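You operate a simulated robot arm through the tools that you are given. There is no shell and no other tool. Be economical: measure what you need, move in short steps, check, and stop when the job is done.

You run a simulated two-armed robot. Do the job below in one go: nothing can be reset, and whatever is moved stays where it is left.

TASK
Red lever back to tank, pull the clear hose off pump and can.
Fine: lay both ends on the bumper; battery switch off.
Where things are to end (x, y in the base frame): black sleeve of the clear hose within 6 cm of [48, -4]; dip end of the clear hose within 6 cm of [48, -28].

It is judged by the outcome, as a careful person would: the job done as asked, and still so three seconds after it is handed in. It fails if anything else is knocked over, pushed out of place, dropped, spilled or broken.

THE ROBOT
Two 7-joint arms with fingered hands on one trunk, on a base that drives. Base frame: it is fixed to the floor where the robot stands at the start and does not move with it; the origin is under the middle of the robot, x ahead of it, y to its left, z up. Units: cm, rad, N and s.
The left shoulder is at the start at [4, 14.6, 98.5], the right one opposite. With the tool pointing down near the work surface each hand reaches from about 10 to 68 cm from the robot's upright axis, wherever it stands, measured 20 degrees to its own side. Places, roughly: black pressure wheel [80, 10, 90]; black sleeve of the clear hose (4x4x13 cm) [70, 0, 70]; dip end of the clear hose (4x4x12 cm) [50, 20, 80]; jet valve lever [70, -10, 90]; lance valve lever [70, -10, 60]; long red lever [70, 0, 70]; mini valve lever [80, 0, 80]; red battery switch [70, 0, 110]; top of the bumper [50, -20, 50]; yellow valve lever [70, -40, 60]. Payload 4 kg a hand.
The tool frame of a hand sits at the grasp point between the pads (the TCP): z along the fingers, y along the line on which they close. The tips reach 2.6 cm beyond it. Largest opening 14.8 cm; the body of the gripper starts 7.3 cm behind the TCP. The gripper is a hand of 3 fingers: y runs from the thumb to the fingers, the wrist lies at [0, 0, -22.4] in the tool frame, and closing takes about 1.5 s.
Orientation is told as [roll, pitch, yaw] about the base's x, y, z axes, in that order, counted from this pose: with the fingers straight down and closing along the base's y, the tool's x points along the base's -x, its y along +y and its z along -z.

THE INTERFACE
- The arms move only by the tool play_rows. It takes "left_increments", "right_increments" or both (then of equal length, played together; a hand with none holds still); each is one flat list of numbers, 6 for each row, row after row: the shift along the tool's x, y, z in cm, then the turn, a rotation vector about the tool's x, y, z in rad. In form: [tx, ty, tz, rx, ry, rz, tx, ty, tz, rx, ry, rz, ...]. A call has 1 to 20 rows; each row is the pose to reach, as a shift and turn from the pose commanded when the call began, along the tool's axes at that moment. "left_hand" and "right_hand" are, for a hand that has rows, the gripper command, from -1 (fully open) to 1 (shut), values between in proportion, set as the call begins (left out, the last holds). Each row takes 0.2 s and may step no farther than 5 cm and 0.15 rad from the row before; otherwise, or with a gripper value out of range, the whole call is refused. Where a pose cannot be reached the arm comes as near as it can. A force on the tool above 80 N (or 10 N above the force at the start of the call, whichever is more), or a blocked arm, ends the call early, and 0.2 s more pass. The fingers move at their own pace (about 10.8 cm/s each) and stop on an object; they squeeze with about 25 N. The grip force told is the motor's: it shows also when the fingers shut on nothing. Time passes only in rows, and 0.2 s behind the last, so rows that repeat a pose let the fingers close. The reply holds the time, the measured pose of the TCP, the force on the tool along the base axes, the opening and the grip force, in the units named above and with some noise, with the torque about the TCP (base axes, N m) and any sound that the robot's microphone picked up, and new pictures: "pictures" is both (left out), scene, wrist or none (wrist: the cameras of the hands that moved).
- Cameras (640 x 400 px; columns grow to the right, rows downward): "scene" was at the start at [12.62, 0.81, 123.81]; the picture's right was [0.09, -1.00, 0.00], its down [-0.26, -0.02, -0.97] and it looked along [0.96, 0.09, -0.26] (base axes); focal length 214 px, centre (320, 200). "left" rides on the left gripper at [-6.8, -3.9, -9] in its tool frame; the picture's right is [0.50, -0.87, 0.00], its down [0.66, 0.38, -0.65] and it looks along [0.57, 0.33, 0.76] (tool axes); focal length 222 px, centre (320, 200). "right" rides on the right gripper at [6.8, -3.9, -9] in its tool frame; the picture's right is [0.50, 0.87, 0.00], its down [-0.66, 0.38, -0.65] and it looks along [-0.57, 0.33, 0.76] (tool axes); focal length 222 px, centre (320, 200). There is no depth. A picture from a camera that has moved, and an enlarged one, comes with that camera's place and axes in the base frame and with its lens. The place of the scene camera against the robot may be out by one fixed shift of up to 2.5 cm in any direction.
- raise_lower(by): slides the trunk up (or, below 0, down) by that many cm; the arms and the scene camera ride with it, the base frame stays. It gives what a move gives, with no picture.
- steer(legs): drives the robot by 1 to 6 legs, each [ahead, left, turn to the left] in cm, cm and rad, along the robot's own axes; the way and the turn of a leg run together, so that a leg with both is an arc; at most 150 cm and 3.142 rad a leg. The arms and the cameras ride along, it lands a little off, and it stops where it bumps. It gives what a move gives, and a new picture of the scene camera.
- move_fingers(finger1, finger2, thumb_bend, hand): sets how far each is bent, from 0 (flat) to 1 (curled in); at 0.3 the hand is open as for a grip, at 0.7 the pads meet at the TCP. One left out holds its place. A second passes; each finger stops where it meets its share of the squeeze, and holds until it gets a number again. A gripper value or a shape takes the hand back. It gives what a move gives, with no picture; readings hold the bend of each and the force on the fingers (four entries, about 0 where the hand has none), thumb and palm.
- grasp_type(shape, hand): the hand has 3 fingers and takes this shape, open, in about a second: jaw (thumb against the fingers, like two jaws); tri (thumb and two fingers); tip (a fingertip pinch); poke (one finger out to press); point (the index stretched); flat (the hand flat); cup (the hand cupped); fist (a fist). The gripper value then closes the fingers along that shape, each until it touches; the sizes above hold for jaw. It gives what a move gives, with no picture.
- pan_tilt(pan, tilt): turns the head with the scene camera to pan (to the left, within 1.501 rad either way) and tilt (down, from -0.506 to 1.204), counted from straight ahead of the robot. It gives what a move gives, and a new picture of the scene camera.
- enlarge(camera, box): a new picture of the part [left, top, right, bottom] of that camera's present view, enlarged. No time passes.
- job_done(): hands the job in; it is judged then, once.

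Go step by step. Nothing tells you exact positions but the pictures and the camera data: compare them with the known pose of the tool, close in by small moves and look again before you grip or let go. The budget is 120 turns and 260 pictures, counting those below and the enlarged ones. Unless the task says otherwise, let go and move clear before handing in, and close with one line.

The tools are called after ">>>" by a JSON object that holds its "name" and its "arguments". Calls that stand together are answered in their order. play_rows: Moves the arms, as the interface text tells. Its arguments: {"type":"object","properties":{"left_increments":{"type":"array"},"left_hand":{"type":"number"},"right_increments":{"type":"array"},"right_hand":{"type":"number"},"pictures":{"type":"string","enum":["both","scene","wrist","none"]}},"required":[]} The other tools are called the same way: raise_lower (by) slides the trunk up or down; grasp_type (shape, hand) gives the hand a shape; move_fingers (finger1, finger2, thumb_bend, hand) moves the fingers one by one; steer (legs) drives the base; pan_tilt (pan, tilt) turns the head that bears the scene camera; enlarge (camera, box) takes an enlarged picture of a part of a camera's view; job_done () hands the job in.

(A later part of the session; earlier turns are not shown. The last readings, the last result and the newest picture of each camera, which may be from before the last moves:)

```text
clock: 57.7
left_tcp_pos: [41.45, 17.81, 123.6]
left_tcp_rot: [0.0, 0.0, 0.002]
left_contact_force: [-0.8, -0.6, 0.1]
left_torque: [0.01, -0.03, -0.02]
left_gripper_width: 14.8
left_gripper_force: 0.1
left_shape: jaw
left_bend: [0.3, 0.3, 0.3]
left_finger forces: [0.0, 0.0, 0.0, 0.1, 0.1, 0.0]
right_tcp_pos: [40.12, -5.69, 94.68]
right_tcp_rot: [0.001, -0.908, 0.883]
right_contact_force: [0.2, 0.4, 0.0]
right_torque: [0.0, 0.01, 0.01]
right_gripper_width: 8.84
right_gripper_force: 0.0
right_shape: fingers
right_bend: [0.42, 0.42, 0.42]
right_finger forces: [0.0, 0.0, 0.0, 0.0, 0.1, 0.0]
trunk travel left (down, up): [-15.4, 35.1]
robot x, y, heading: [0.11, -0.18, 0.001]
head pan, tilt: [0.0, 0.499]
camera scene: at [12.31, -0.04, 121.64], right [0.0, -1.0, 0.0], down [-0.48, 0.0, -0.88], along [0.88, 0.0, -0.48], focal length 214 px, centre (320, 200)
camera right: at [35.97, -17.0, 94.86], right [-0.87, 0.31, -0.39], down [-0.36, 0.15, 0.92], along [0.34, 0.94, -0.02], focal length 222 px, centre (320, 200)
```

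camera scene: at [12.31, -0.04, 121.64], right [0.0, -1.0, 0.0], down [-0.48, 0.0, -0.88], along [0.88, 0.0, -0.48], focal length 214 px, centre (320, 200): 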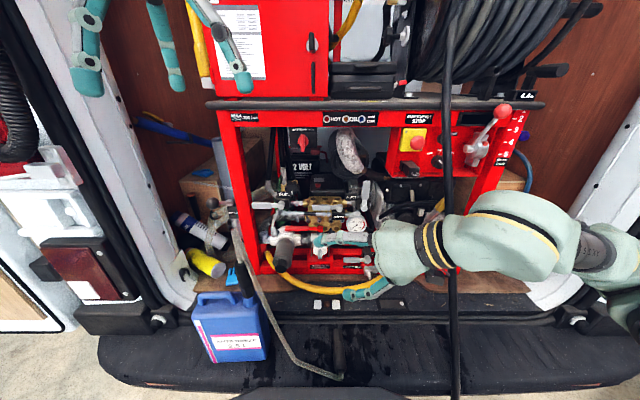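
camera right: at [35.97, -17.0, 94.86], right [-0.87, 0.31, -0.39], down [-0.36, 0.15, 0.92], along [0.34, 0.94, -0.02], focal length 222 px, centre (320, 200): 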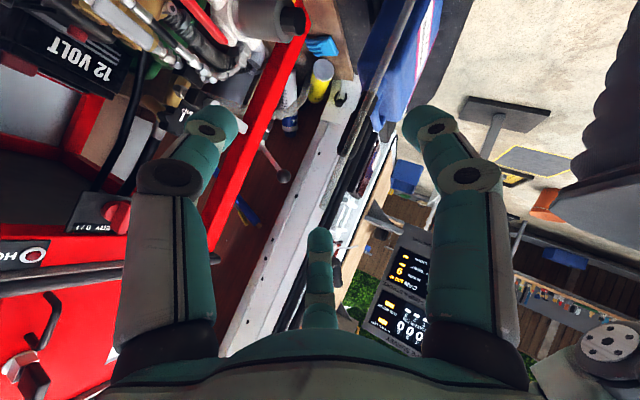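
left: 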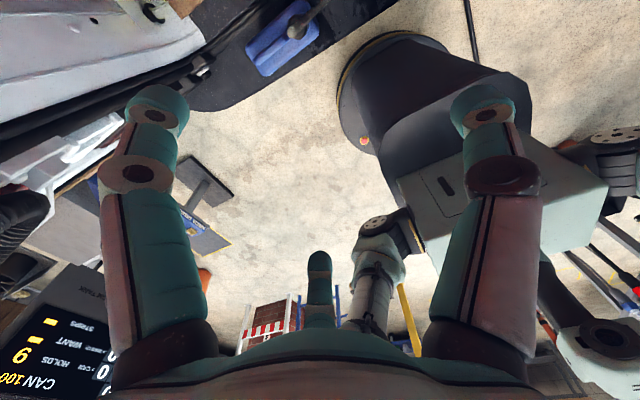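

This posture reaches cleanly. Moving to a stand-off point 14 cm short of the dip end along the fingers.

>>> {"name": "play_rows", "arguments": {"right_increments": [-0.7, 2.2, 3.6, 0, 0, 0, -1.4, 4.3, 7.2, 0, 0, 0, -2.1, 6.5, 10.8, 0, 0, 0, -2.8, 8.7, 14.4, 0, 0, 0]}}

>>> {"name": "enlarge", "arguments": {"camera": "right", "box": [200, 0, 480, 180]}}

>>> {"name": "enlarge", "arguments": {"camera": "scene", "box": [190, 180, 370, 320]}}

```text
clock: 58.7
left_tcp_pos: [41.28, 17.87, 123.63]
left_tcp_rot: [-0.002, 0.0, 0.002]
left_contact_force: [0.0, 0.0, -0.7]
left_torque: [0.04, 0.03, -0.02]
left_gripper_width: 14.77
left_gripper_force: 0.0
left_shape: jaw
left_bend: [0.3, 0.3, 0.3]
left_finger forces: [0.0, 0.0, 0.1, 0.0, 0.0, 0.0]
right_tcp_pos: [41.69, 10.15, 87.6]
right_tcp_rot: [0.002, -0.904, 0.887]
right_contact_force: [-0.2, 0.2, 0.1]
right_torque: [-0.02, -0.02, 0.0]
right_gripper_width: 8.87
right_gripper_force: 0.1
right_shape: fingers
right_bend: [0.42, 0.42, 0.42]
right_finger forces: [0.1, 0.0, 0.0, 0.1, 0.0, 0.0]
trunk travel left (down, up): [-15.4, 35.1]
robot x, y, heading: [-0.27, 0.3, 0.003]
head pan, tilt: [0.0, 0.499]
camera scene: at [12.31, 0.07, 121.64], right [0.0, -1.0, 0.0], down [-0.48, 0.0, -0.88], along [0.88, 0.0, -0.48], focal length 214 px, centre (320, 200)
camera right: at [37.61, -1.18, 87.85], right [-0.87, 0.31, -0.39], down [-0.36, 0.15, 0.92], along [0.34, 0.94, -0.02], focal length 222 px, centre (320, 200)
```

scene: 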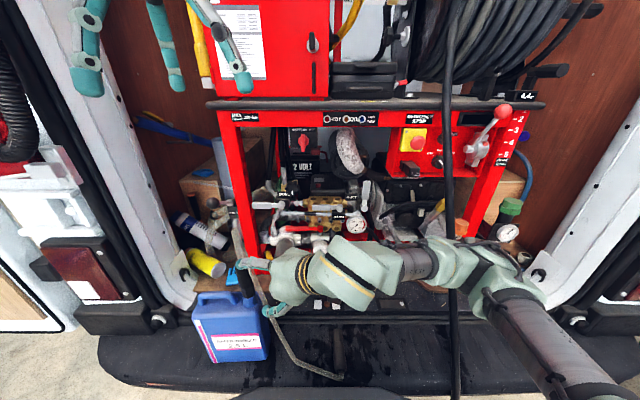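
right: 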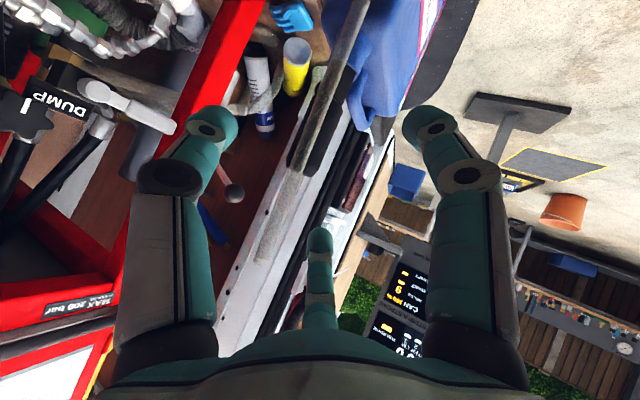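

```text
2.22 times, centred on (340, 90) of right
camera zoom: at [37.61, -1.18, 87.85], right [-0.87, 0.31, -0.39], down [-0.36, 0.15, 0.92], along [0.34, 0.94, -0.02], focal length 494 px, centre (276, 444)
```

zoom: 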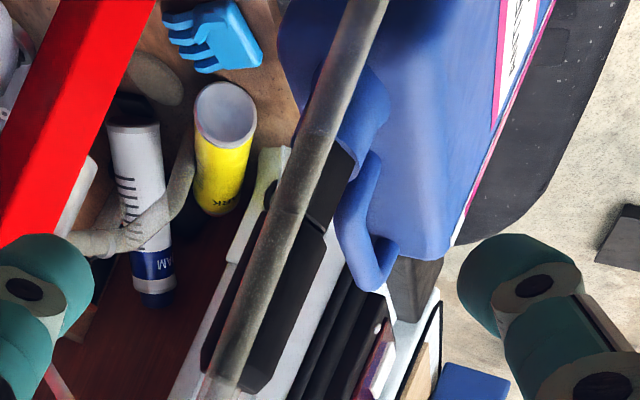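

```text
2.86 times, centred on (280, 250) of scene
camera zoom: at [12.31, 0.07, 121.64], right [0.0, -1.0, 0.0], down [-0.48, 0.0, -0.88], along [0.88, 0.0, -0.48], focal length 613 px, centre (434, 57)
```

zoom: 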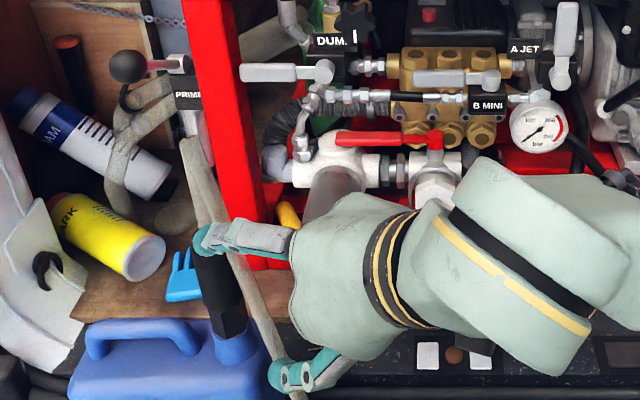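

Dip and hose are centred between the digits. Advancing to the grip point.

>>> {"name": "play_rows", "arguments": {"right_increments": [-0.1, 0.1, 3.5, 0, 0, 0, -0.2, 0.2, 7, 0, 0, 0, -0.4, 0.4, 10, 0, 0, 0, -0.5, 0.5, 12.8, 0, 0, 0]}}

>>> {"name": "enlarge", "arguments": {"camera": "right", "box": [180, 0, 460, 220]}}

>>> {"name": "enlarge", "arguments": {"camera": "scene", "box": [190, 200, 320, 320]}}

```text
clock: 59.7
left_tcp_pos: [41.46, 17.93, 123.58]
left_tcp_rot: [-0.003, 0.0, 0.002]
left_contact_force: [-1.1, 0.3, 0.7]
left_torque: [-0.01, 0.0, -0.01]
left_gripper_width: 14.81
left_gripper_force: 0.1
left_shape: jaw
left_bend: [0.3, 0.3, 0.3]
left_finger forces: [0.0, 0.0, 0.0, 0.0, 0.0, 0.1]
right_tcp_pos: [47.84, 18.36, 80.46]
right_tcp_rot: [0.003, -0.905, 0.887]
right_contact_force: [-0.5, 0.2, 0.2]
right_torque: [0.01, 0.01, 0.01]
right_gripper_width: 8.85
right_gripper_force: 0.0
right_shape: fingers
right_bend: [0.42, 0.42, 0.42]
right_finger forces: [0.0, 0.0, 0.0, 0.1, 0.1, 0.0]
trunk travel left (down, up): [-15.4, 35.1]
robot x, y, heading: [-0.1, -0.1, -0.005]
head pan, tilt: [0.0, 0.499]
camera scene: at [12.34, 0.02, 121.64], right [0.0, -1.0, 0.0], down [-0.48, 0.0, -0.88], along [0.88, 0.0, -0.48], focal length 214 px, centre (320, 200)
camera right: at [43.64, 7.1, 80.64], right [-0.87, 0.31, -0.39], down [-0.36, 0.15, 0.92], along [0.34, 0.94, -0.02], focal length 222 px, centre (320, 200)
```

scene: 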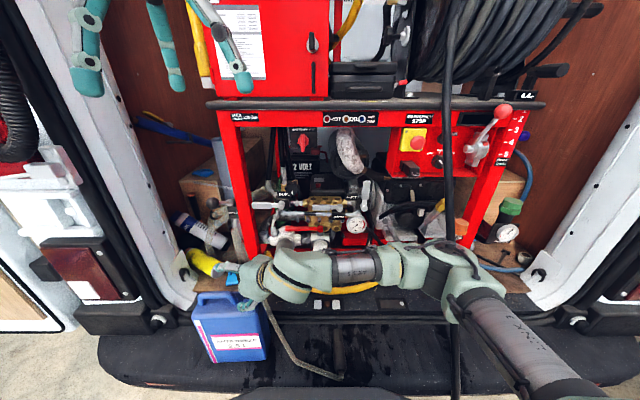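
right: 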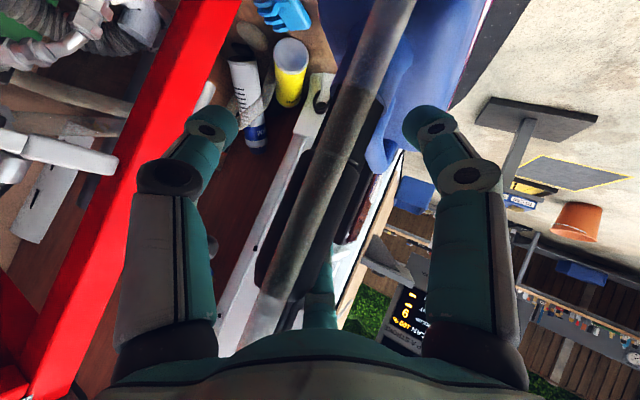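

```text
1.82 times, centred on (320, 110) of right
camera zoom: at [43.64, 7.1, 80.64], right [-0.87, 0.31, -0.39], down [-0.36, 0.15, 0.92], along [0.34, 0.94, -0.02], focal length 404 px, centre (320, 364)
```

zoom: 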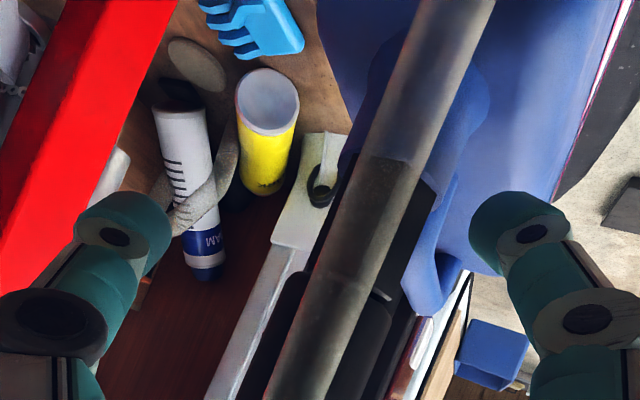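

```text
3.33 times, centred on (255, 260) of scene
camera zoom: at [12.34, 0.02, 121.64], right [0.0, -1.0, 0.0], down [-0.48, 0.0, -0.88], along [0.88, 0.0, -0.48], focal length 715 px, centre (537, 0)
```

zoom: 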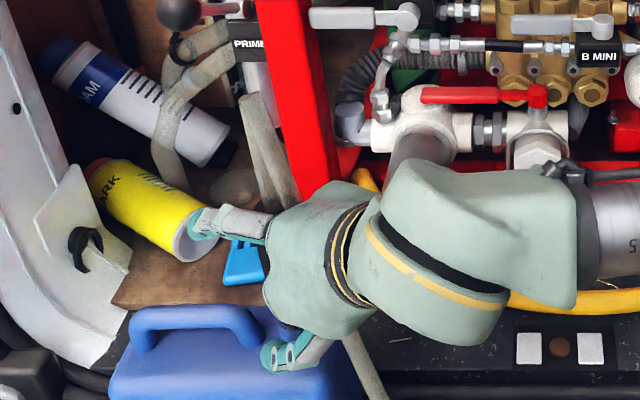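

The dip end is between the digits. Closing on it.

>>> {"name": "play_rows", "arguments": {"right_increments": [0, 0, 0, 0, 0, 0, 0, 0, 0, 0, 0, 0, 0, 0, 0, 0, 0, 0, 0, 0, 0, 0, 0, 0, 0, 0, 0, 0, 0, 0, 0, 0, 0, 0, 0, 0, 0, 0, 0, 0, 0, 0], "right_hand": 1}}

>>> {"name": "enlarge", "arguments": {"camera": "right", "box": [180, 0, 460, 220]}}

>>> {"name": "enlarge", "arguments": {"camera": "scene", "box": [190, 200, 320, 320]}}

```text
clock: 61.3
left_tcp_pos: [41.47, 18.01, 123.69]
left_tcp_rot: [-0.002, -0.001, 0.001]
left_contact_force: [-0.1, -0.3, -0.3]
left_torque: [-0.04, -0.01, -0.02]
left_gripper_width: 14.77
left_gripper_force: 0.0
left_shape: jaw
left_bend: [0.3, 0.3, 0.3]
left_finger forces: [0.0, 0.0, 0.0, 0.0, 0.0, 0.0]
right_tcp_pos: [47.68, 18.35, 80.43]
right_tcp_rot: [0.0, -0.905, 0.887]
right_contact_force: [3.9, 6.9, 1.2]
right_torque: [-0.13, -0.07, -0.1]
right_gripper_width: 2.75
right_gripper_force: 24.7
right_shape: jaw
right_bend: [0.78, 0.75, 0.7]
right_finger forces: [20.0, 22.3, 0.0, 0.0, 21.9, 0.1]
trunk travel left (down, up): [-15.4, 35.1]
robot x, y, heading: [0.0, -0.23, -0.001]
head pan, tilt: [0.0, 0.499]
camera scene: at [12.35, 0.06, 121.64], right [0.0, -1.0, 0.0], down [-0.48, 0.0, -0.88], along [0.88, 0.0, -0.48], focal length 214 px, centre (320, 200)
camera right: at [43.62, 7.12, 80.66], right [-0.87, 0.31, -0.39], down [-0.36, 0.15, 0.92], along [0.34, 0.94, -0.02], focal length 222 px, centre (320, 200)
```

scene: 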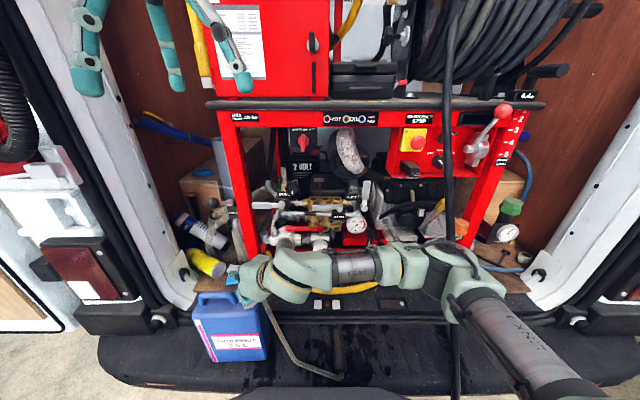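
right: 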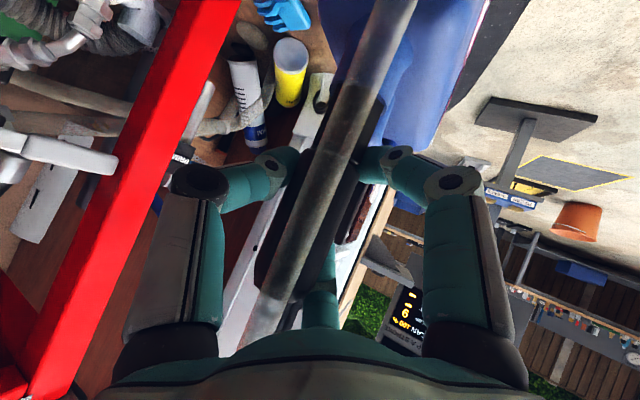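

```text
1.82 times, centred on (320, 110) of right
camera zoom: at [43.62, 7.12, 80.66], right [-0.87, 0.31, -0.39], down [-0.36, 0.15, 0.92], along [0.34, 0.94, -0.02], focal length 404 px, centre (320, 364)
```

zoom: 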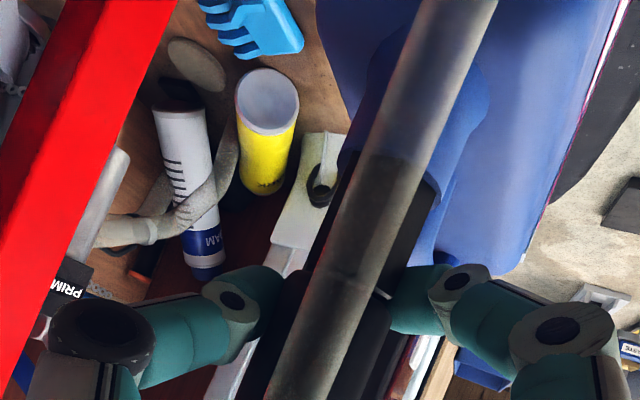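

```text
3.33 times, centred on (255, 260) of scene
camera zoom: at [12.35, 0.06, 121.64], right [0.0, -1.0, 0.0], down [-0.48, 0.0, -0.88], along [0.88, 0.0, -0.48], focal length 715 px, centre (537, 0)
```

zoom: 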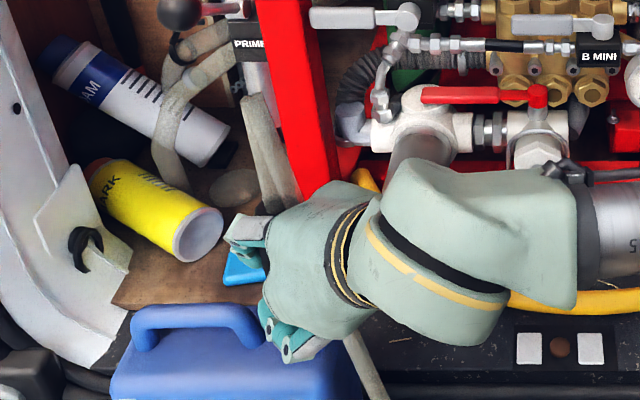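

Gripped, but the pads closed slightly past the dip's middle (2.75 cm). I'll regrip 1.2 cm further back for a fuller hold.

>>> {"name": "move_fingers", "arguments": {"hand": "right", "finger1": 0.5, "finger2": 0.5, "thumb_bend": 0.5}}

>>> {"name": "play_rows", "arguments": {"right_increments": [-0.5, 0, -0.6, 0, 0, 0, -0.9, 0, -1.1, 0, 0, 0], "pictures": "none"}}

>>> {"name": "play_rows", "arguments": {"right_increments": [0, 0, 0, 0, 0, 0, 0, 0, 0, 0, 0, 0, 0, 0, 0, 0, 0, 0, 0, 0, 0, 0, 0, 0, 0, 0, 0, 0, 0, 0, 0, 0, 0, 0, 0, 0, 0, 0, 0, 0, 0, 0], "right_hand": 1, "pictures": "wrist"}}

```text
clock: 62.3
left_tcp_pos: [41.3, 17.77, 123.58]
left_tcp_rot: [0.001, 0.0, 0.003]
left_contact_force: [-0.2, 0.2, 0.7]
left_torque: [-0.01, -0.01, -0.01]
left_gripper_width: 14.77
left_gripper_force: 0.1
left_shape: jaw
left_bend: [0.3, 0.3, 0.3]
left_finger forces: [0.0, 0.1, 0.0, 0.0, 0.0, 0.0]
right_tcp_pos: [47.65, 18.31, 80.45]
right_tcp_rot: [0.004, -0.903, 0.885]
right_contact_force: [-0.2, -0.3, 0.8]
right_torque: [0.01, -0.01, 0.03]
right_gripper_width: 6.16
right_gripper_force: 0.0
right_shape: fingers
right_bend: [0.5, 0.5, 0.5]
right_finger forces: [0.1, 0.1, 0.0, 0.1, 0.0, 0.0]
trunk travel left (down, up): [-15.4, 35.1]
robot x, y, heading: [-0.12, -0.38, 0.002]
head pan, tilt: [0.0, 0.499]
```

```text
clock: 62.9
left_tcp_pos: [41.4, 17.76, 123.67]
left_tcp_rot: [0.0, 0.001, 0.0]
left_contact_force: [0.1, 0.2, -0.2]
left_torque: [-0.04, 0.05, 0.0]
left_gripper_width: 14.77
left_gripper_force: 0.1
left_shape: jaw
left_bend: [0.3, 0.3, 0.3]
left_finger forces: [0.1, 0.0, 0.0, 0.1, 0.0, 0.0]
right_tcp_pos: [47.5, 17.91, 81.72]
right_tcp_rot: [0.003, -0.905, 0.884]
right_contact_force: [0.8, -0.2, 0.0]
right_torque: [-0.01, 0.0, 0.0]
right_gripper_width: 6.18
right_gripper_force: 0.2
right_shape: fingers
right_bend: [0.5, 0.5, 0.5]
right_finger forces: [0.0, 0.0, 0.0, 0.1, 0.1, 0.0]
trunk travel left (down, up): [-15.4, 35.1]
robot x, y, heading: [0.14, 0.04, -0.002]
head pan, tilt: [0.0, 0.499]
```

```text
clock: 64.5
left_tcp_pos: [41.35, 17.92, 123.74]
left_tcp_rot: [-0.001, 0.0, 0.001]
left_contact_force: [-0.5, 0.5, -1.0]
left_torque: [-0.02, 0.01, -0.04]
left_gripper_width: 14.77
left_gripper_force: 0.0
left_shape: jaw
left_bend: [0.3, 0.3, 0.3]
left_finger forces: [0.1, 0.0, 0.0, 0.0, 0.1, 0.1]
right_tcp_pos: [47.57, 17.97, 81.82]
right_tcp_rot: [0.002, -0.904, 0.886]
right_contact_force: [0.1, 2.5, 1.5]
right_torque: [0.12, 0.03, 0.06]
right_gripper_width: 2.86
right_gripper_force: 24.7
right_shape: jaw
right_bend: [0.74, 0.72, 0.71]
right_finger forces: [18.3, 25.6, 0.0, 0.1, 21.2, 0.1]
trunk travel left (down, up): [-15.4, 35.1]
robot x, y, heading: [-0.24, 0.1, -0.001]
head pan, tilt: [0.0, 0.499]
camera right: at [43.4, 6.75, 82.03], right [-0.87, 0.31, -0.39], down [-0.36, 0.15, 0.92], along [0.34, 0.94, -0.02], focal length 222 px, centre (320, 200)
```

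right: 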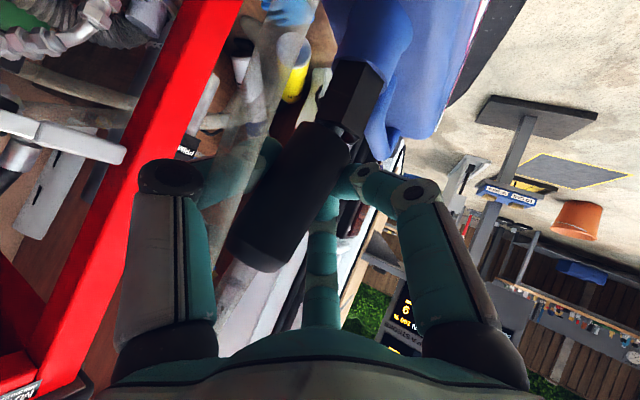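

Solid hold on the dip end, hose clear to the side. Pulling straight up slowly.

>>> {"name": "play_rows", "arguments": {"right_increments": [-0.8, 0, -0.6, 0, 0, 0, -1.6, 0, -1.2, 0, 0, 0, -2.4, 0, -1.85, 0, 0, 0, -3.2, 0, -2.5, 0, 0, 0, -4.7, 0, -3.7, 0, 0, 0, -6.3, 0, -4.9, 0, 0, 0]}}

>>> {"name": "enlarge", "arguments": {"camera": "scene", "box": [180, 180, 380, 390]}}

```text
clock: 65.9
left_tcp_pos: [41.39, 17.83, 123.69]
left_tcp_rot: [-0.001, 0.0, 0.002]
left_contact_force: [0.7, -1.1, 0.2]
left_torque: [0.0, 0.06, 0.03]
left_gripper_width: 14.79
left_gripper_force: 0.0
left_shape: jaw
left_bend: [0.3, 0.3, 0.3]
left_finger forces: [0.0, 0.0, 0.0, 0.1, 0.0, 0.0]
right_tcp_pos: [47.52, 18.0, 89.74]
right_tcp_rot: [0.003, -0.903, 0.886]
right_contact_force: [0.7, -0.7, -0.4]
right_torque: [-0.05, 0.02, 0.0]
right_gripper_width: 2.83
right_gripper_force: 24.3
right_shape: jaw
right_bend: [0.74, 0.72, 0.71]
right_finger forces: [0.0, 26.7, 0.1, 0.1, 22.7, 0.0]
trunk travel left (down, up): [-15.4, 35.1]
robot x, y, heading: [-0.3, 0.01, 0.001]
head pan, tilt: [0.0, 0.499]
camera scene: at [12.3, -0.03, 121.64], right [0.0, -1.0, 0.0], down [-0.48, 0.0, -0.88], along [0.88, 0.0, -0.48], focal length 214 px, centre (320, 200)
camera right: at [43.42, 6.78, 89.95], right [-0.87, 0.31, -0.39], down [-0.36, 0.15, 0.92], along [0.34, 0.94, -0.02], focal length 222 px, centre (320, 200)
```

scene: 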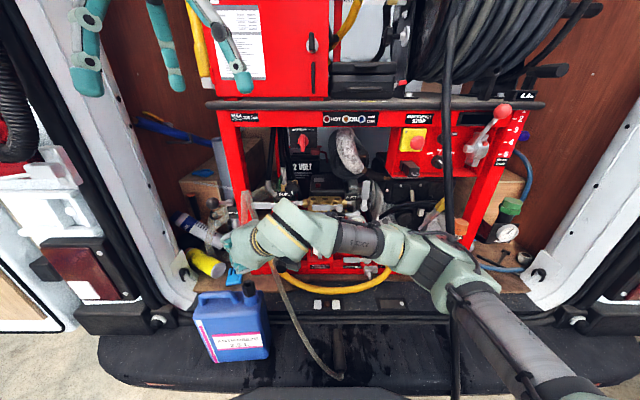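
right: 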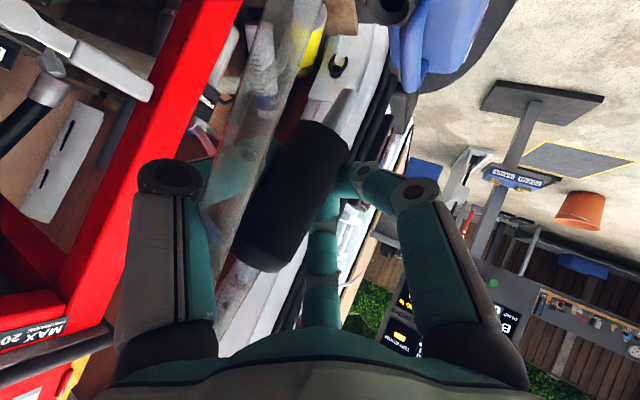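

```text
1.90 times, centred on (280, 285) of scene
camera zoom: at [12.3, -0.03, 121.64], right [0.0, -1.0, 0.0], down [-0.48, 0.0, -0.88], along [0.88, 0.0, -0.48], focal length 408 px, centre (396, 38)
```

zoom: 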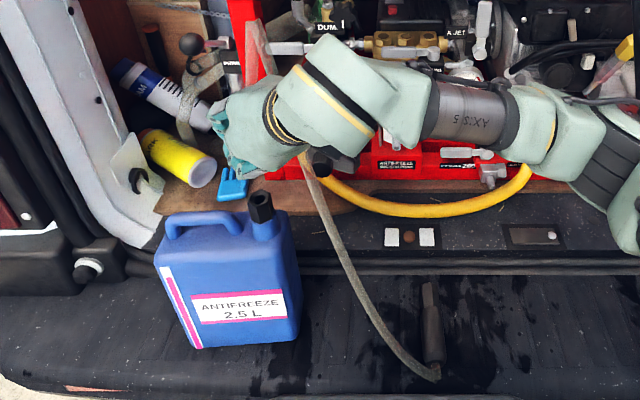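

>>> {"name": "enlarge", "arguments": {"camera": "right", "box": [230, 0, 470, 180]}}

>>> {"name": "play_rows", "arguments": {"right_increments": [-3.1, 0, -2.4, 0, 0, 0, -6.3, 0, -4.9, 0, 0, 0, -8.7, 0, -6.8, 0, 0, 0]}}

>>> {"name": "enlarge", "arguments": {"camera": "scene", "box": [180, 150, 380, 390]}}

```text
2.22 times, centred on (350, 90) of right
camera zoom: at [43.42, 6.78, 89.95], right [-0.87, 0.31, -0.39], down [-0.36, 0.15, 0.92], along [0.34, 0.94, -0.02], focal length 494 px, centre (253, 444)
```

zoom: 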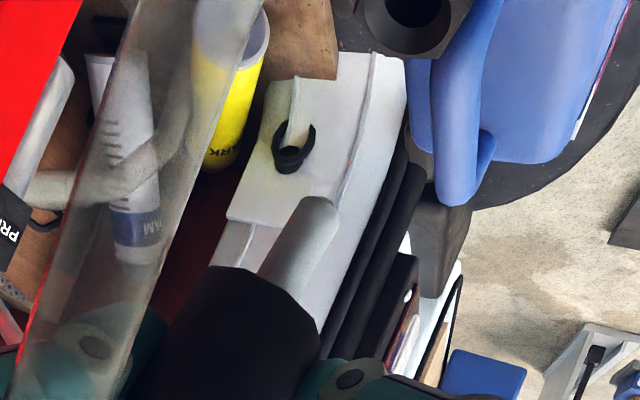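

```text
clock: 66.7
left_tcp_pos: [41.38, 17.88, 123.57]
left_tcp_rot: [-0.002, -0.001, 0.002]
left_contact_force: [-0.1, 0.4, 0.6]
left_torque: [0.03, -0.02, -0.01]
left_gripper_width: 14.8
left_gripper_force: 0.1
left_shape: jaw
left_bend: [0.3, 0.3, 0.3]
left_finger forces: [0.1, 0.0, 0.1, 0.0, 0.1, 0.0]
right_tcp_pos: [47.57, 18.18, 100.73]
right_tcp_rot: [0.002, -0.904, 0.885]
right_contact_force: [1.9, -0.3, -1.4]
right_torque: [-0.01, 0.01, 0.01]
right_gripper_width: 2.87
right_gripper_force: 24.9
right_shape: jaw
right_bend: [0.74, 0.72, 0.71]
right_finger forces: [0.0, 26.8, 0.1, 0.0, 22.5, 0.1]
trunk travel left (down, up): [-15.4, 35.1]
robot x, y, heading: [0.06, 0.54, -0.003]
head pan, tilt: [0.0, 0.499]
camera scene: at [12.28, -0.01, 121.64], right [0.0, -1.0, 0.0], down [-0.48, 0.0, -0.88], along [0.88, 0.0, -0.48], focal length 214 px, centre (320, 200)
camera right: at [43.49, 6.88, 100.99], right [-0.87, 0.31, -0.39], down [-0.36, 0.15, 0.92], along [0.34, 0.94, -0.02], focal length 222 px, centre (320, 200)
```

scene: 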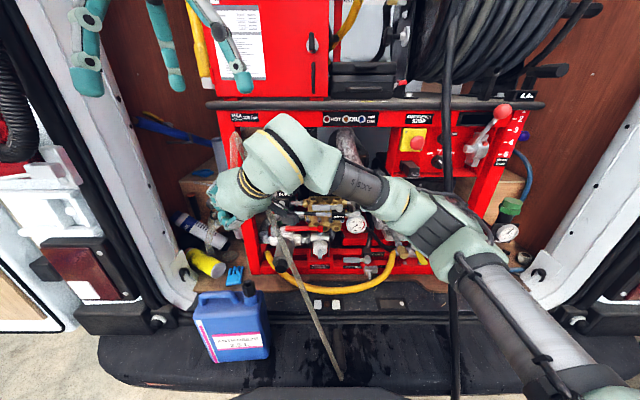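
right: 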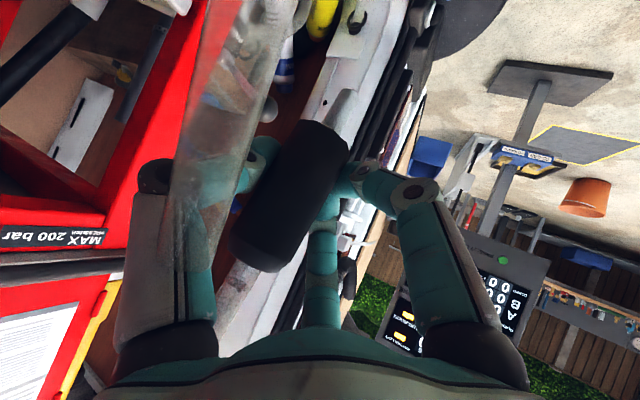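

```text
1.67 times, centred on (280, 270) of scene
camera zoom: at [12.28, -0.01, 121.64], right [0.0, -1.0, 0.0], down [-0.48, 0.0, -0.88], along [0.88, 0.0, -0.48], focal length 358 px, centre (387, 83)
```

zoom: 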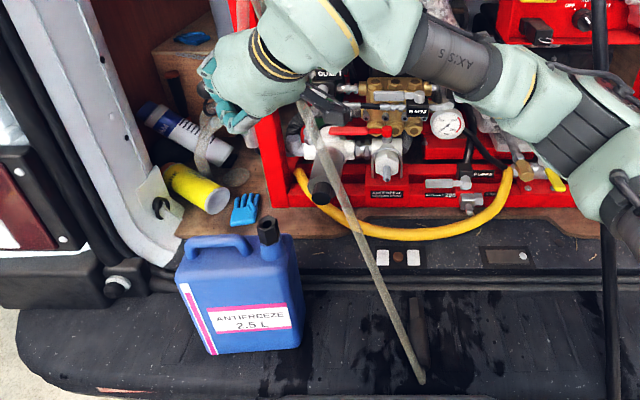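

The dip end is free of the can. Carrying it across to the right, above the target area, keeping clear of the hanging black hose (about y=-40).

>>> {"name": "play_rows", "arguments": {"right_increments": [3.76, -2.4, -1, 0, 0, 0, 7.5, -4.8, -2, 0, 0, 0, 11.3, -7.2, -3, 0, 0, 0, 15, -9.5, -4.1, 0, 0, 0, 18.8, -11.9, -5.1, 0, 0, 0, 22.6, -14.3, -6.2, 0, 0, 0, 26.3, -16.7, -7.2, 0, 0, 0, 30.1, -19, -8.2, 0, 0, 0, 33.9, -21.4, -9.2, 0, 0, 0, 37.6, -23.8, -10.3, 0, 0, 0, 41.4, -26.2, -11.3, 0, 0, 0]}}

```text
clock: 69.1
left_tcp_pos: [41.33, 17.67, 123.69]
left_tcp_rot: [0.0, 0.0, 0.002]
left_contact_force: [-0.6, 0.6, -0.7]
left_torque: [0.02, -0.02, 0.0]
left_gripper_width: 14.8
left_gripper_force: 0.2
left_shape: jaw
left_bend: [0.3, 0.3, 0.3]
left_finger forces: [0.0, 0.0, 0.0, 0.1, 0.0, 0.0]
right_tcp_pos: [46.19, -25.31, 75.01]
right_tcp_rot: [0.002, -0.907, 0.886]
right_contact_force: [0.2, 0.1, -0.1]
right_torque: [-0.02, 0.01, 0.01]
right_gripper_width: 2.83
right_gripper_force: 25.0
right_shape: jaw
right_bend: [0.74, 0.72, 0.71]
right_finger forces: [0.1, 27.9, 0.0, 0.0, 22.1, 0.0]
trunk travel left (down, up): [-15.4, 35.1]
robot x, y, heading: [-0.11, 0.12, 0.004]
head pan, tilt: [0.0, 0.499]
camera scene: at [12.27, -0.12, 121.64], right [0.0, -1.0, 0.0], down [-0.48, 0.0, -0.88], along [0.88, 0.0, -0.48], focal length 214 px, centre (320, 200)
camera right: at [42.09, -36.51, 75.19], right [-0.87, 0.31, -0.39], down [-0.36, 0.15, 0.92], along [0.34, 0.94, -0.02], focal length 222 px, centre (320, 200)
```

scene: 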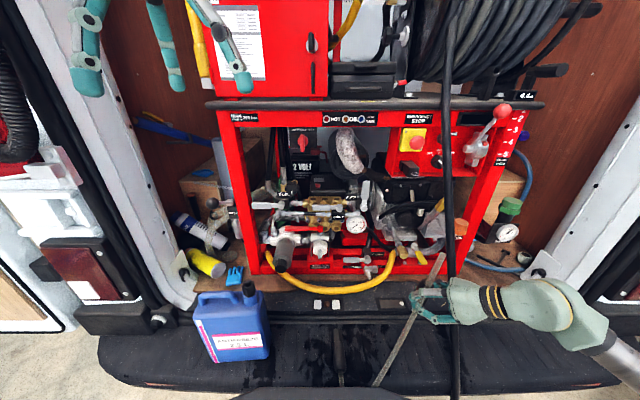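
right: 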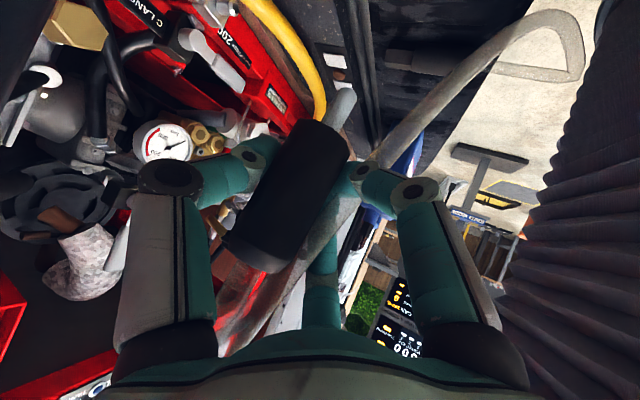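

>>> {"name": "enlarge", "arguments": {"camera": "scene", "box": [350, 220, 540, 400]}}

>>> {"name": "pan_tilt", "arguments": {"pan": -0.4, "tilt": 0.9}}

```text
2.22 times, centred on (445, 310) of scene
camera zoom: at [12.27, -0.12, 121.64], right [0.0, -1.0, 0.0], down [-0.48, 0.0, -0.88], along [0.88, 0.0, -0.48], focal length 477 px, centre (42, -44)
```

zoom: 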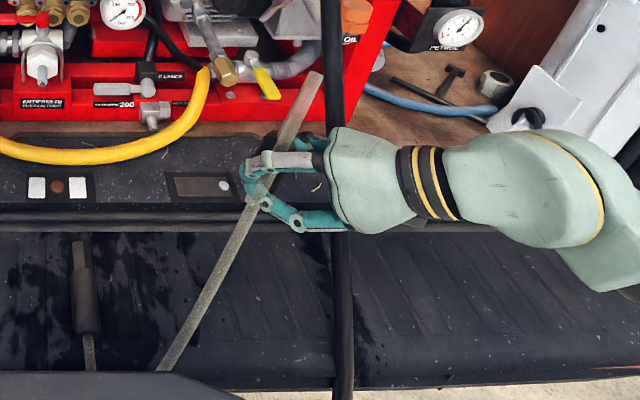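

```text
clock: 70.0
left_tcp_pos: [41.31, 17.84, 123.69]
left_tcp_rot: [0.001, 0.001, 0.0]
left_contact_force: [-0.3, 0.1, 0.1]
left_torque: [0.0, 0.02, -0.03]
left_gripper_width: 14.8
left_gripper_force: 0.0
left_shape: jaw
left_bend: [0.3, 0.3, 0.3]
left_finger forces: [0.0, 0.0, 0.0, 0.0, 0.0, 0.0]
right_tcp_pos: [46.1, -25.23, 75.06]
right_tcp_rot: [0.004, -0.903, 0.884]
right_contact_force: [-0.1, 0.0, -0.6]
right_torque: [0.01, 0.01, 0.0]
right_gripper_width: 2.84
right_gripper_force: 24.8
right_shape: jaw
right_bend: [0.74, 0.72, 0.71]
right_finger forces: [0.0, 27.8, 0.1, 0.1, 22.1, 0.0]
trunk travel left (down, up): [-15.4, 35.1]
robot x, y, heading: [0.21, 0.24, 0.002]
head pan, tilt: [-0.4, 0.901]
camera scene: at [10.17, -2.99, 118.26], right [-0.39, -0.92, 0.0], down [-0.72, 0.3, -0.62], along [0.57, -0.24, -0.78], focal length 214 px, centre (320, 200)
```

scene: 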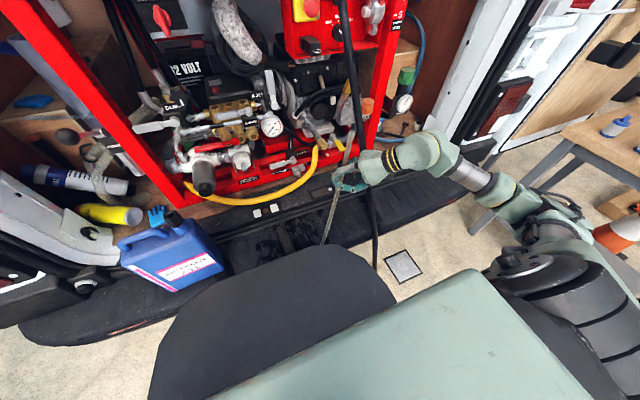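

The hand is in front of the black hose and clear. Now I tip the dip end toward horizontal by rotating the hand upright.

>>> {"name": "play_rows", "arguments": {"right_increments": [0, 0, 0, 0, 0.15, 0, 0, 0, 0, 0, 0.3, 0, 0, 0, 0, 0, 0.45, 0, 0, 0, 0, 0, 0.6, 0, 0, 0, 0, 0, 0.75, 0, 0, 0, 0, 0, 0.9, 0, 0, 0, 0, 0, 1.05, 0, 0, 0, 0, 0, 1.2, 0]}}

>>> {"name": "enlarge", "arguments": {"camera": "scene", "box": [220, 140, 420, 280]}}

```text
clock: 71.8
left_tcp_pos: [41.53, 17.94, 123.59]
left_tcp_rot: [-0.001, 0.0, 0.002]
left_contact_force: [-0.2, -0.3, -0.6]
left_torque: [-0.02, 0.01, 0.0]
left_gripper_width: 14.77
left_gripper_force: 0.1
left_shape: jaw
left_bend: [0.3, 0.3, 0.3]
left_finger forces: [0.0, 0.0, 0.0, 0.1, 0.0, 0.0]
right_tcp_pos: [46.08, -25.22, 75.07]
right_tcp_rot: [0.001, 0.298, 0.888]
right_contact_force: [-0.1, -0.9, -0.8]
right_torque: [0.0, 0.03, -0.01]
right_gripper_width: 2.84
right_gripper_force: 24.5
right_shape: jaw
right_bend: [0.74, 0.72, 0.71]
right_finger forces: [0.0, 27.4, 0.0, 0.0, 21.8, 0.0]
trunk travel left (down, up): [-15.4, 35.1]
robot x, y, heading: [-0.62, 0.0, -0.001]
head pan, tilt: [-0.4, 0.901]
camera scene: at [10.22, -2.89, 118.25], right [-0.39, -0.92, 0.0], down [-0.72, 0.3, -0.62], along [0.57, -0.24, -0.78], focal length 214 px, centre (320, 200)
camera right: at [46.71, -30.67, 85.75], right [-0.97, 0.18, 0.15], down [0.22, 0.87, 0.43], along [-0.05, 0.45, -0.89], focal length 222 px, centre (320, 200)
```

scene: 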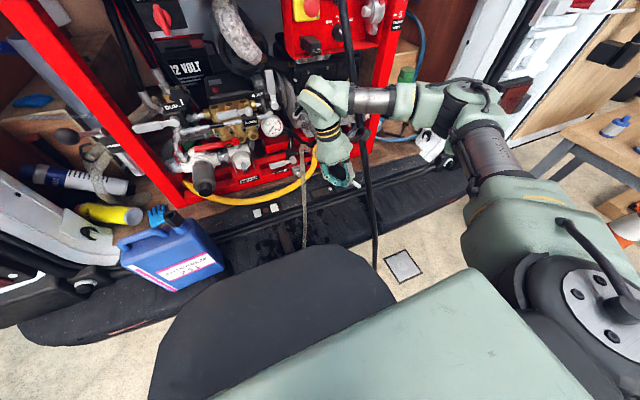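
right: 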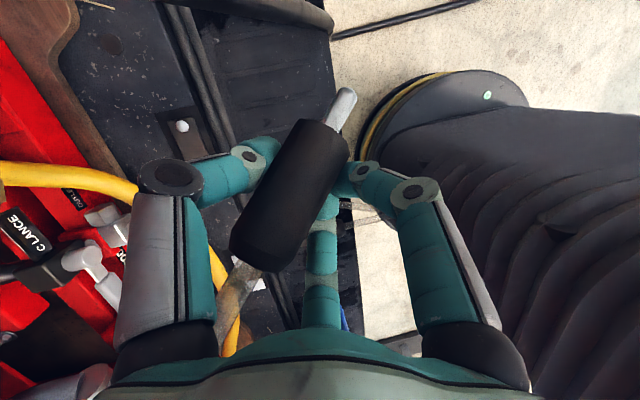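

```text
2.86 times, centred on (320, 210) of scene
camera zoom: at [10.22, -2.89, 118.25], right [-0.39, -0.92, 0.0], down [-0.72, 0.3, -0.62], along [0.57, -0.24, -0.78], focal length 613 px, centre (320, 171)
```

zoom: 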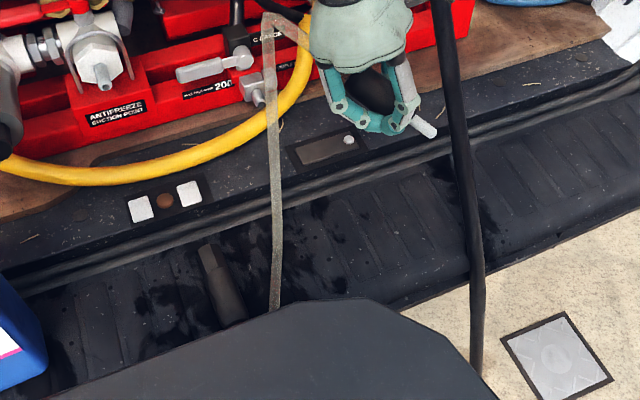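

The dip end is almost level with its tip toward the robot. Lowering toward the bumper.

>>> {"name": "play_rows", "arguments": {"right_increments": [-1.4, -0.4, 4.3, 0, 0.07, 0, -2.8, -0.8, 8.6, 0, 0.14, 0, -4.2, -1.2, 12.8, 0, 0.2, 0, -5.5, -1.6, 17.1, 0, 0.25, 0]}}

>>> {"name": "enlarge", "arguments": {"camera": "scene", "box": [220, 140, 420, 280]}}

```text
clock: 72.8
left_tcp_pos: [41.47, 17.87, 123.63]
left_tcp_rot: [-0.002, 0.001, 0.002]
left_contact_force: [-0.5, -0.3, 0.0]
left_torque: [0.02, 0.01, -0.01]
left_gripper_width: 14.8
left_gripper_force: 0.2
left_shape: jaw
left_bend: [0.3, 0.3, 0.3]
left_finger forces: [0.0, 0.0, 0.1, 0.0, 0.1, 0.0]
right_tcp_pos: [47.7, -25.86, 57.27]
right_tcp_rot: [0.003, 0.546, 0.888]
right_contact_force: [-0.4, 0.4, -1.3]
right_torque: [-0.01, 0.02, -0.02]
right_gripper_width: 2.82
right_gripper_force: 25.1
right_shape: jaw
right_bend: [0.74, 0.72, 0.71]
right_finger forces: [0.0, 27.7, 0.0, 0.0, 21.6, 0.1]
trunk travel left (down, up): [-15.4, 35.1]
robot x, y, heading: [-0.07, -0.25, 0.002]
head pan, tilt: [-0.4, 0.901]
camera scene: at [10.26, -2.96, 118.25], right [-0.39, -0.92, 0.0], down [-0.72, 0.3, -0.62], along [0.57, -0.24, -0.78], focal length 214 px, centre (320, 200)
camera right: at [49.94, -29.19, 68.39], right [-0.94, 0.22, 0.26], down [0.28, 0.94, 0.22], along [-0.2, 0.28, -0.94], focal length 222 px, centre (320, 200)
```

scene: 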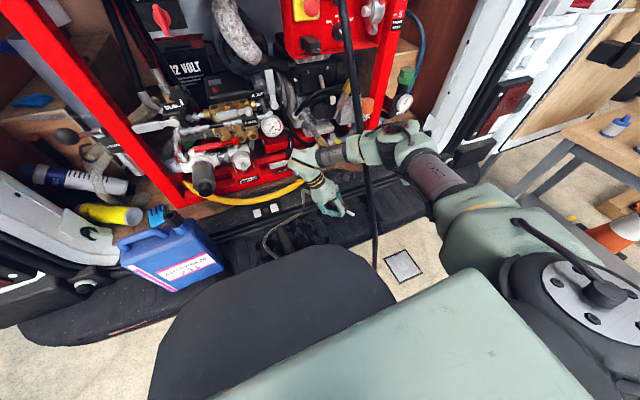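
right: 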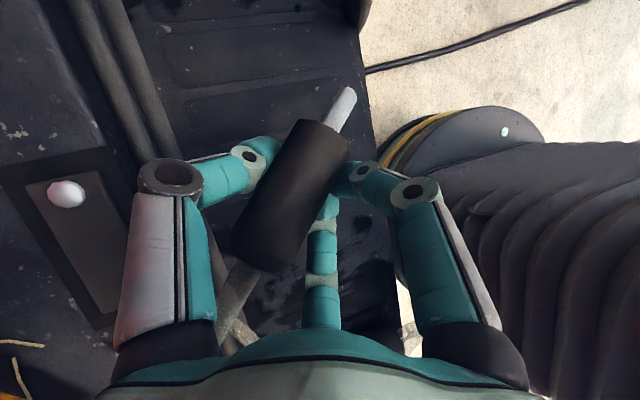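

```text
2.86 times, centred on (320, 210) of scene
camera zoom: at [10.26, -2.96, 118.25], right [-0.39, -0.92, 0.0], down [-0.72, 0.3, -0.62], along [0.57, -0.24, -0.78], focal length 613 px, centre (320, 171)
```

zoom: 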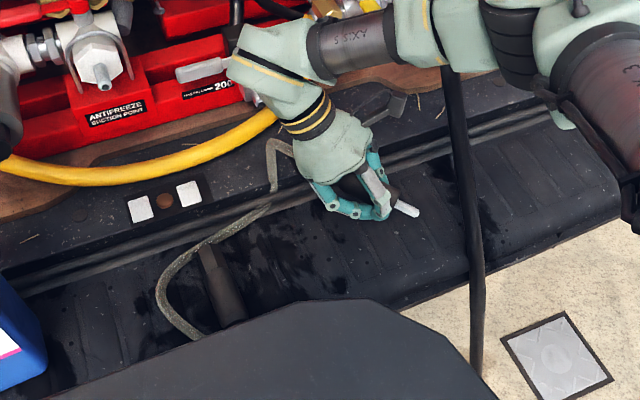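

Nearly down. Final small lowering steps.

>>> {"name": "play_rows", "arguments": {"right_increments": [-0.42, 0, 0.68, 0, 0, 0, -0.83, 0, 1.37, 0, 0, 0, -1.25, 0, 2.05, 0, 0, 0, -1.5, 0, 2.5, 0, 0, 0]}}

>>> {"name": "enlarge", "arguments": {"camera": "scene", "box": [250, 150, 400, 260]}}

```text
clock: 73.8
left_tcp_pos: [41.32, 17.82, 123.61]
left_tcp_rot: [-0.001, 0.001, 0.002]
left_contact_force: [-0.6, 1.0, 0.5]
left_torque: [-0.01, -0.01, 0.03]
left_gripper_width: 14.78
left_gripper_force: 0.0
left_shape: jaw
left_bend: [0.3, 0.3, 0.3]
left_finger forces: [0.1, 0.1, 0.0, 0.1, 0.0, 0.0]
right_tcp_pos: [47.51, -25.99, 54.4]
right_tcp_rot: [0.003, 0.545, 0.889]
right_contact_force: [-0.3, 0.1, -0.1]
right_torque: [0.02, 0.01, -0.01]
right_gripper_width: 2.83
right_gripper_force: 25.4
right_shape: jaw
right_bend: [0.74, 0.72, 0.71]
right_finger forces: [0.0, 27.6, 0.0, 0.0, 21.5, 0.0]
trunk travel left (down, up): [-15.4, 35.1]
robot x, y, heading: [0.09, -0.31, 0.002]
head pan, tilt: [-0.4, 0.901]
camera scene: at [10.18, -2.98, 118.25], right [-0.39, -0.92, 0.0], down [-0.72, 0.3, -0.62], along [0.57, -0.24, -0.78], focal length 214 px, centre (320, 200)
camera right: at [49.91, -29.3, 65.5], right [-0.94, 0.21, 0.26], down [0.27, 0.94, 0.22], along [-0.2, 0.28, -0.94], focal length 222 px, centre (320, 200)
```

scene: 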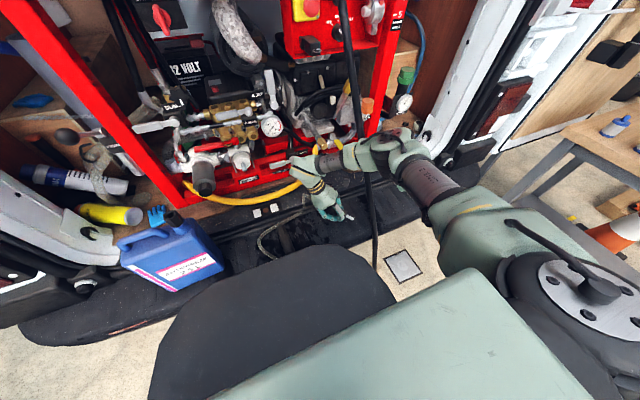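
right: 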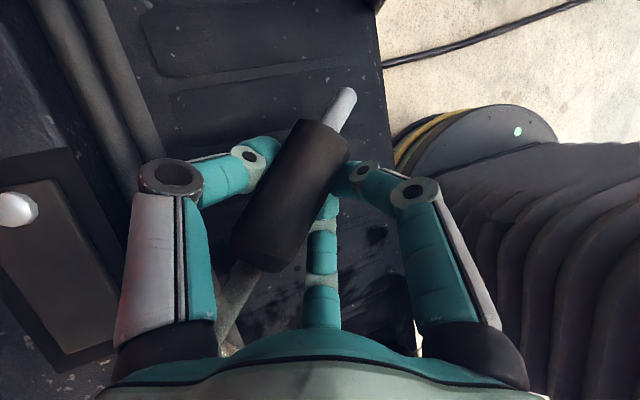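

```text
3.64 times, centred on (325, 205) of scene
camera zoom: at [10.18, -2.98, 118.25], right [-0.39, -0.92, 0.0], down [-0.72, 0.3, -0.62], along [0.57, -0.24, -0.78], focal length 780 px, centre (302, 182)
```

zoom: 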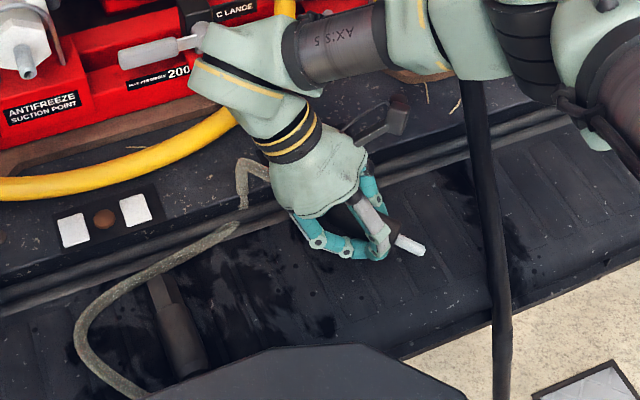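

>>> {"name": "play_rows", "arguments": {"right_increments": [-0.26, 0, 0.43, 0, 0, 0, -0.52, 0, 0.85, 0, 0, 0, -0.78, 0, 1.28, 0, 0, 0, -1.04, 0, 1.7, 0, 0, 0], "pictures": "wrist"}}

```text
clock: 74.8
left_tcp_pos: [41.34, 17.85, 123.61]
left_tcp_rot: [0.0, 0.001, 0.003]
left_contact_force: [-0.7, -0.1, -0.2]
left_torque: [0.0, -0.02, 0.01]
left_gripper_width: 14.78
left_gripper_force: 0.1
left_shape: jaw
left_bend: [0.3, 0.3, 0.3]
left_finger forces: [0.1, 0.0, 0.0, 0.0, 0.1, 0.1]
right_tcp_pos: [47.41, -25.92, 52.26]
right_tcp_rot: [0.002, 0.546, 0.888]
right_contact_force: [0.7, 0.0, -1.3]
right_torque: [0.05, 0.01, -0.01]
right_gripper_width: 2.82
right_gripper_force: 25.2
right_shape: jaw
right_bend: [0.74, 0.72, 0.71]
right_finger forces: [0.0, 27.6, 0.0, 0.1, 21.6, 0.1]
trunk travel left (down, up): [-15.4, 35.1]
robot x, y, heading: [-0.02, -0.08, -0.002]
head pan, tilt: [-0.4, 0.901]
camera right: at [49.78, -29.33, 63.52], right [-0.94, 0.21, 0.26], down [0.27, 0.94, 0.22], along [-0.2, 0.28, -0.94], focal length 222 px, centre (320, 200)
```

right: 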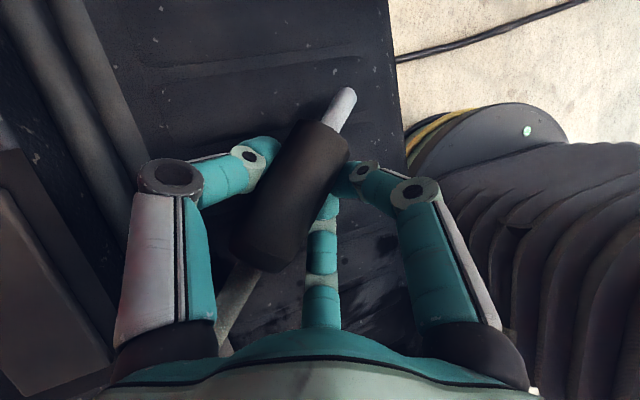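

>>> {"name": "play_rows", "arguments": {"right_increments": [-0.26, 0, 0.43, 0, 0, 0, -0.52, 0, 0.85, 0, 0, 0, -0.78, 0, 1.28, 0, 0, 0, -1.04, 0, 1.7, 0, 0, 0], "pictures": "wrist"}}

```text
clock: 75.8
left_tcp_pos: [40.77, 18.06, 123.87]
left_tcp_rot: [-0.003, -0.004, 0.002]
left_contact_force: [-1.2, -0.5, -0.3]
left_torque: [0.0, 0.01, -0.01]
left_gripper_width: 14.78
left_gripper_force: 0.0
left_shape: jaw
left_bend: [0.3, 0.3, 0.3]
left_finger forces: [0.1, 0.1, 0.0, 0.1, 0.1, 0.1]
right_tcp_pos: [47.62, -26.23, 51.0]
right_tcp_rot: [-0.011, 0.542, 0.875]
right_contact_force: [-3.3, -5.3, 55.2]
right_torque: [-1.3, -0.58, -0.33]
right_gripper_width: 3.1
right_gripper_force: 24.6
right_shape: jaw
right_bend: [0.74, 0.72, 0.72]
right_finger forces: [0.1, 50.4, 0.1, 0.0, 63.9, 0.1]
trunk travel left (down, up): [-15.4, 35.1]
robot x, y, heading: [-0.19, 0.04, 0.0]
head pan, tilt: [-0.4, 0.901]
camera right: at [49.81, -29.35, 62.28], right [-0.94, 0.22, 0.25], down [0.28, 0.94, 0.22], along [-0.18, 0.27, -0.94], focal length 222 px, centre (320, 200)
```

right: 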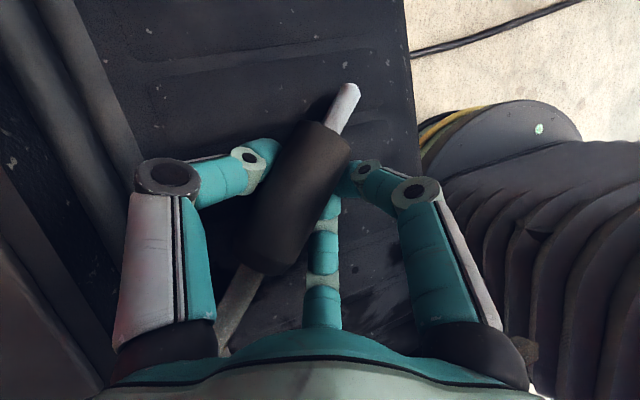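

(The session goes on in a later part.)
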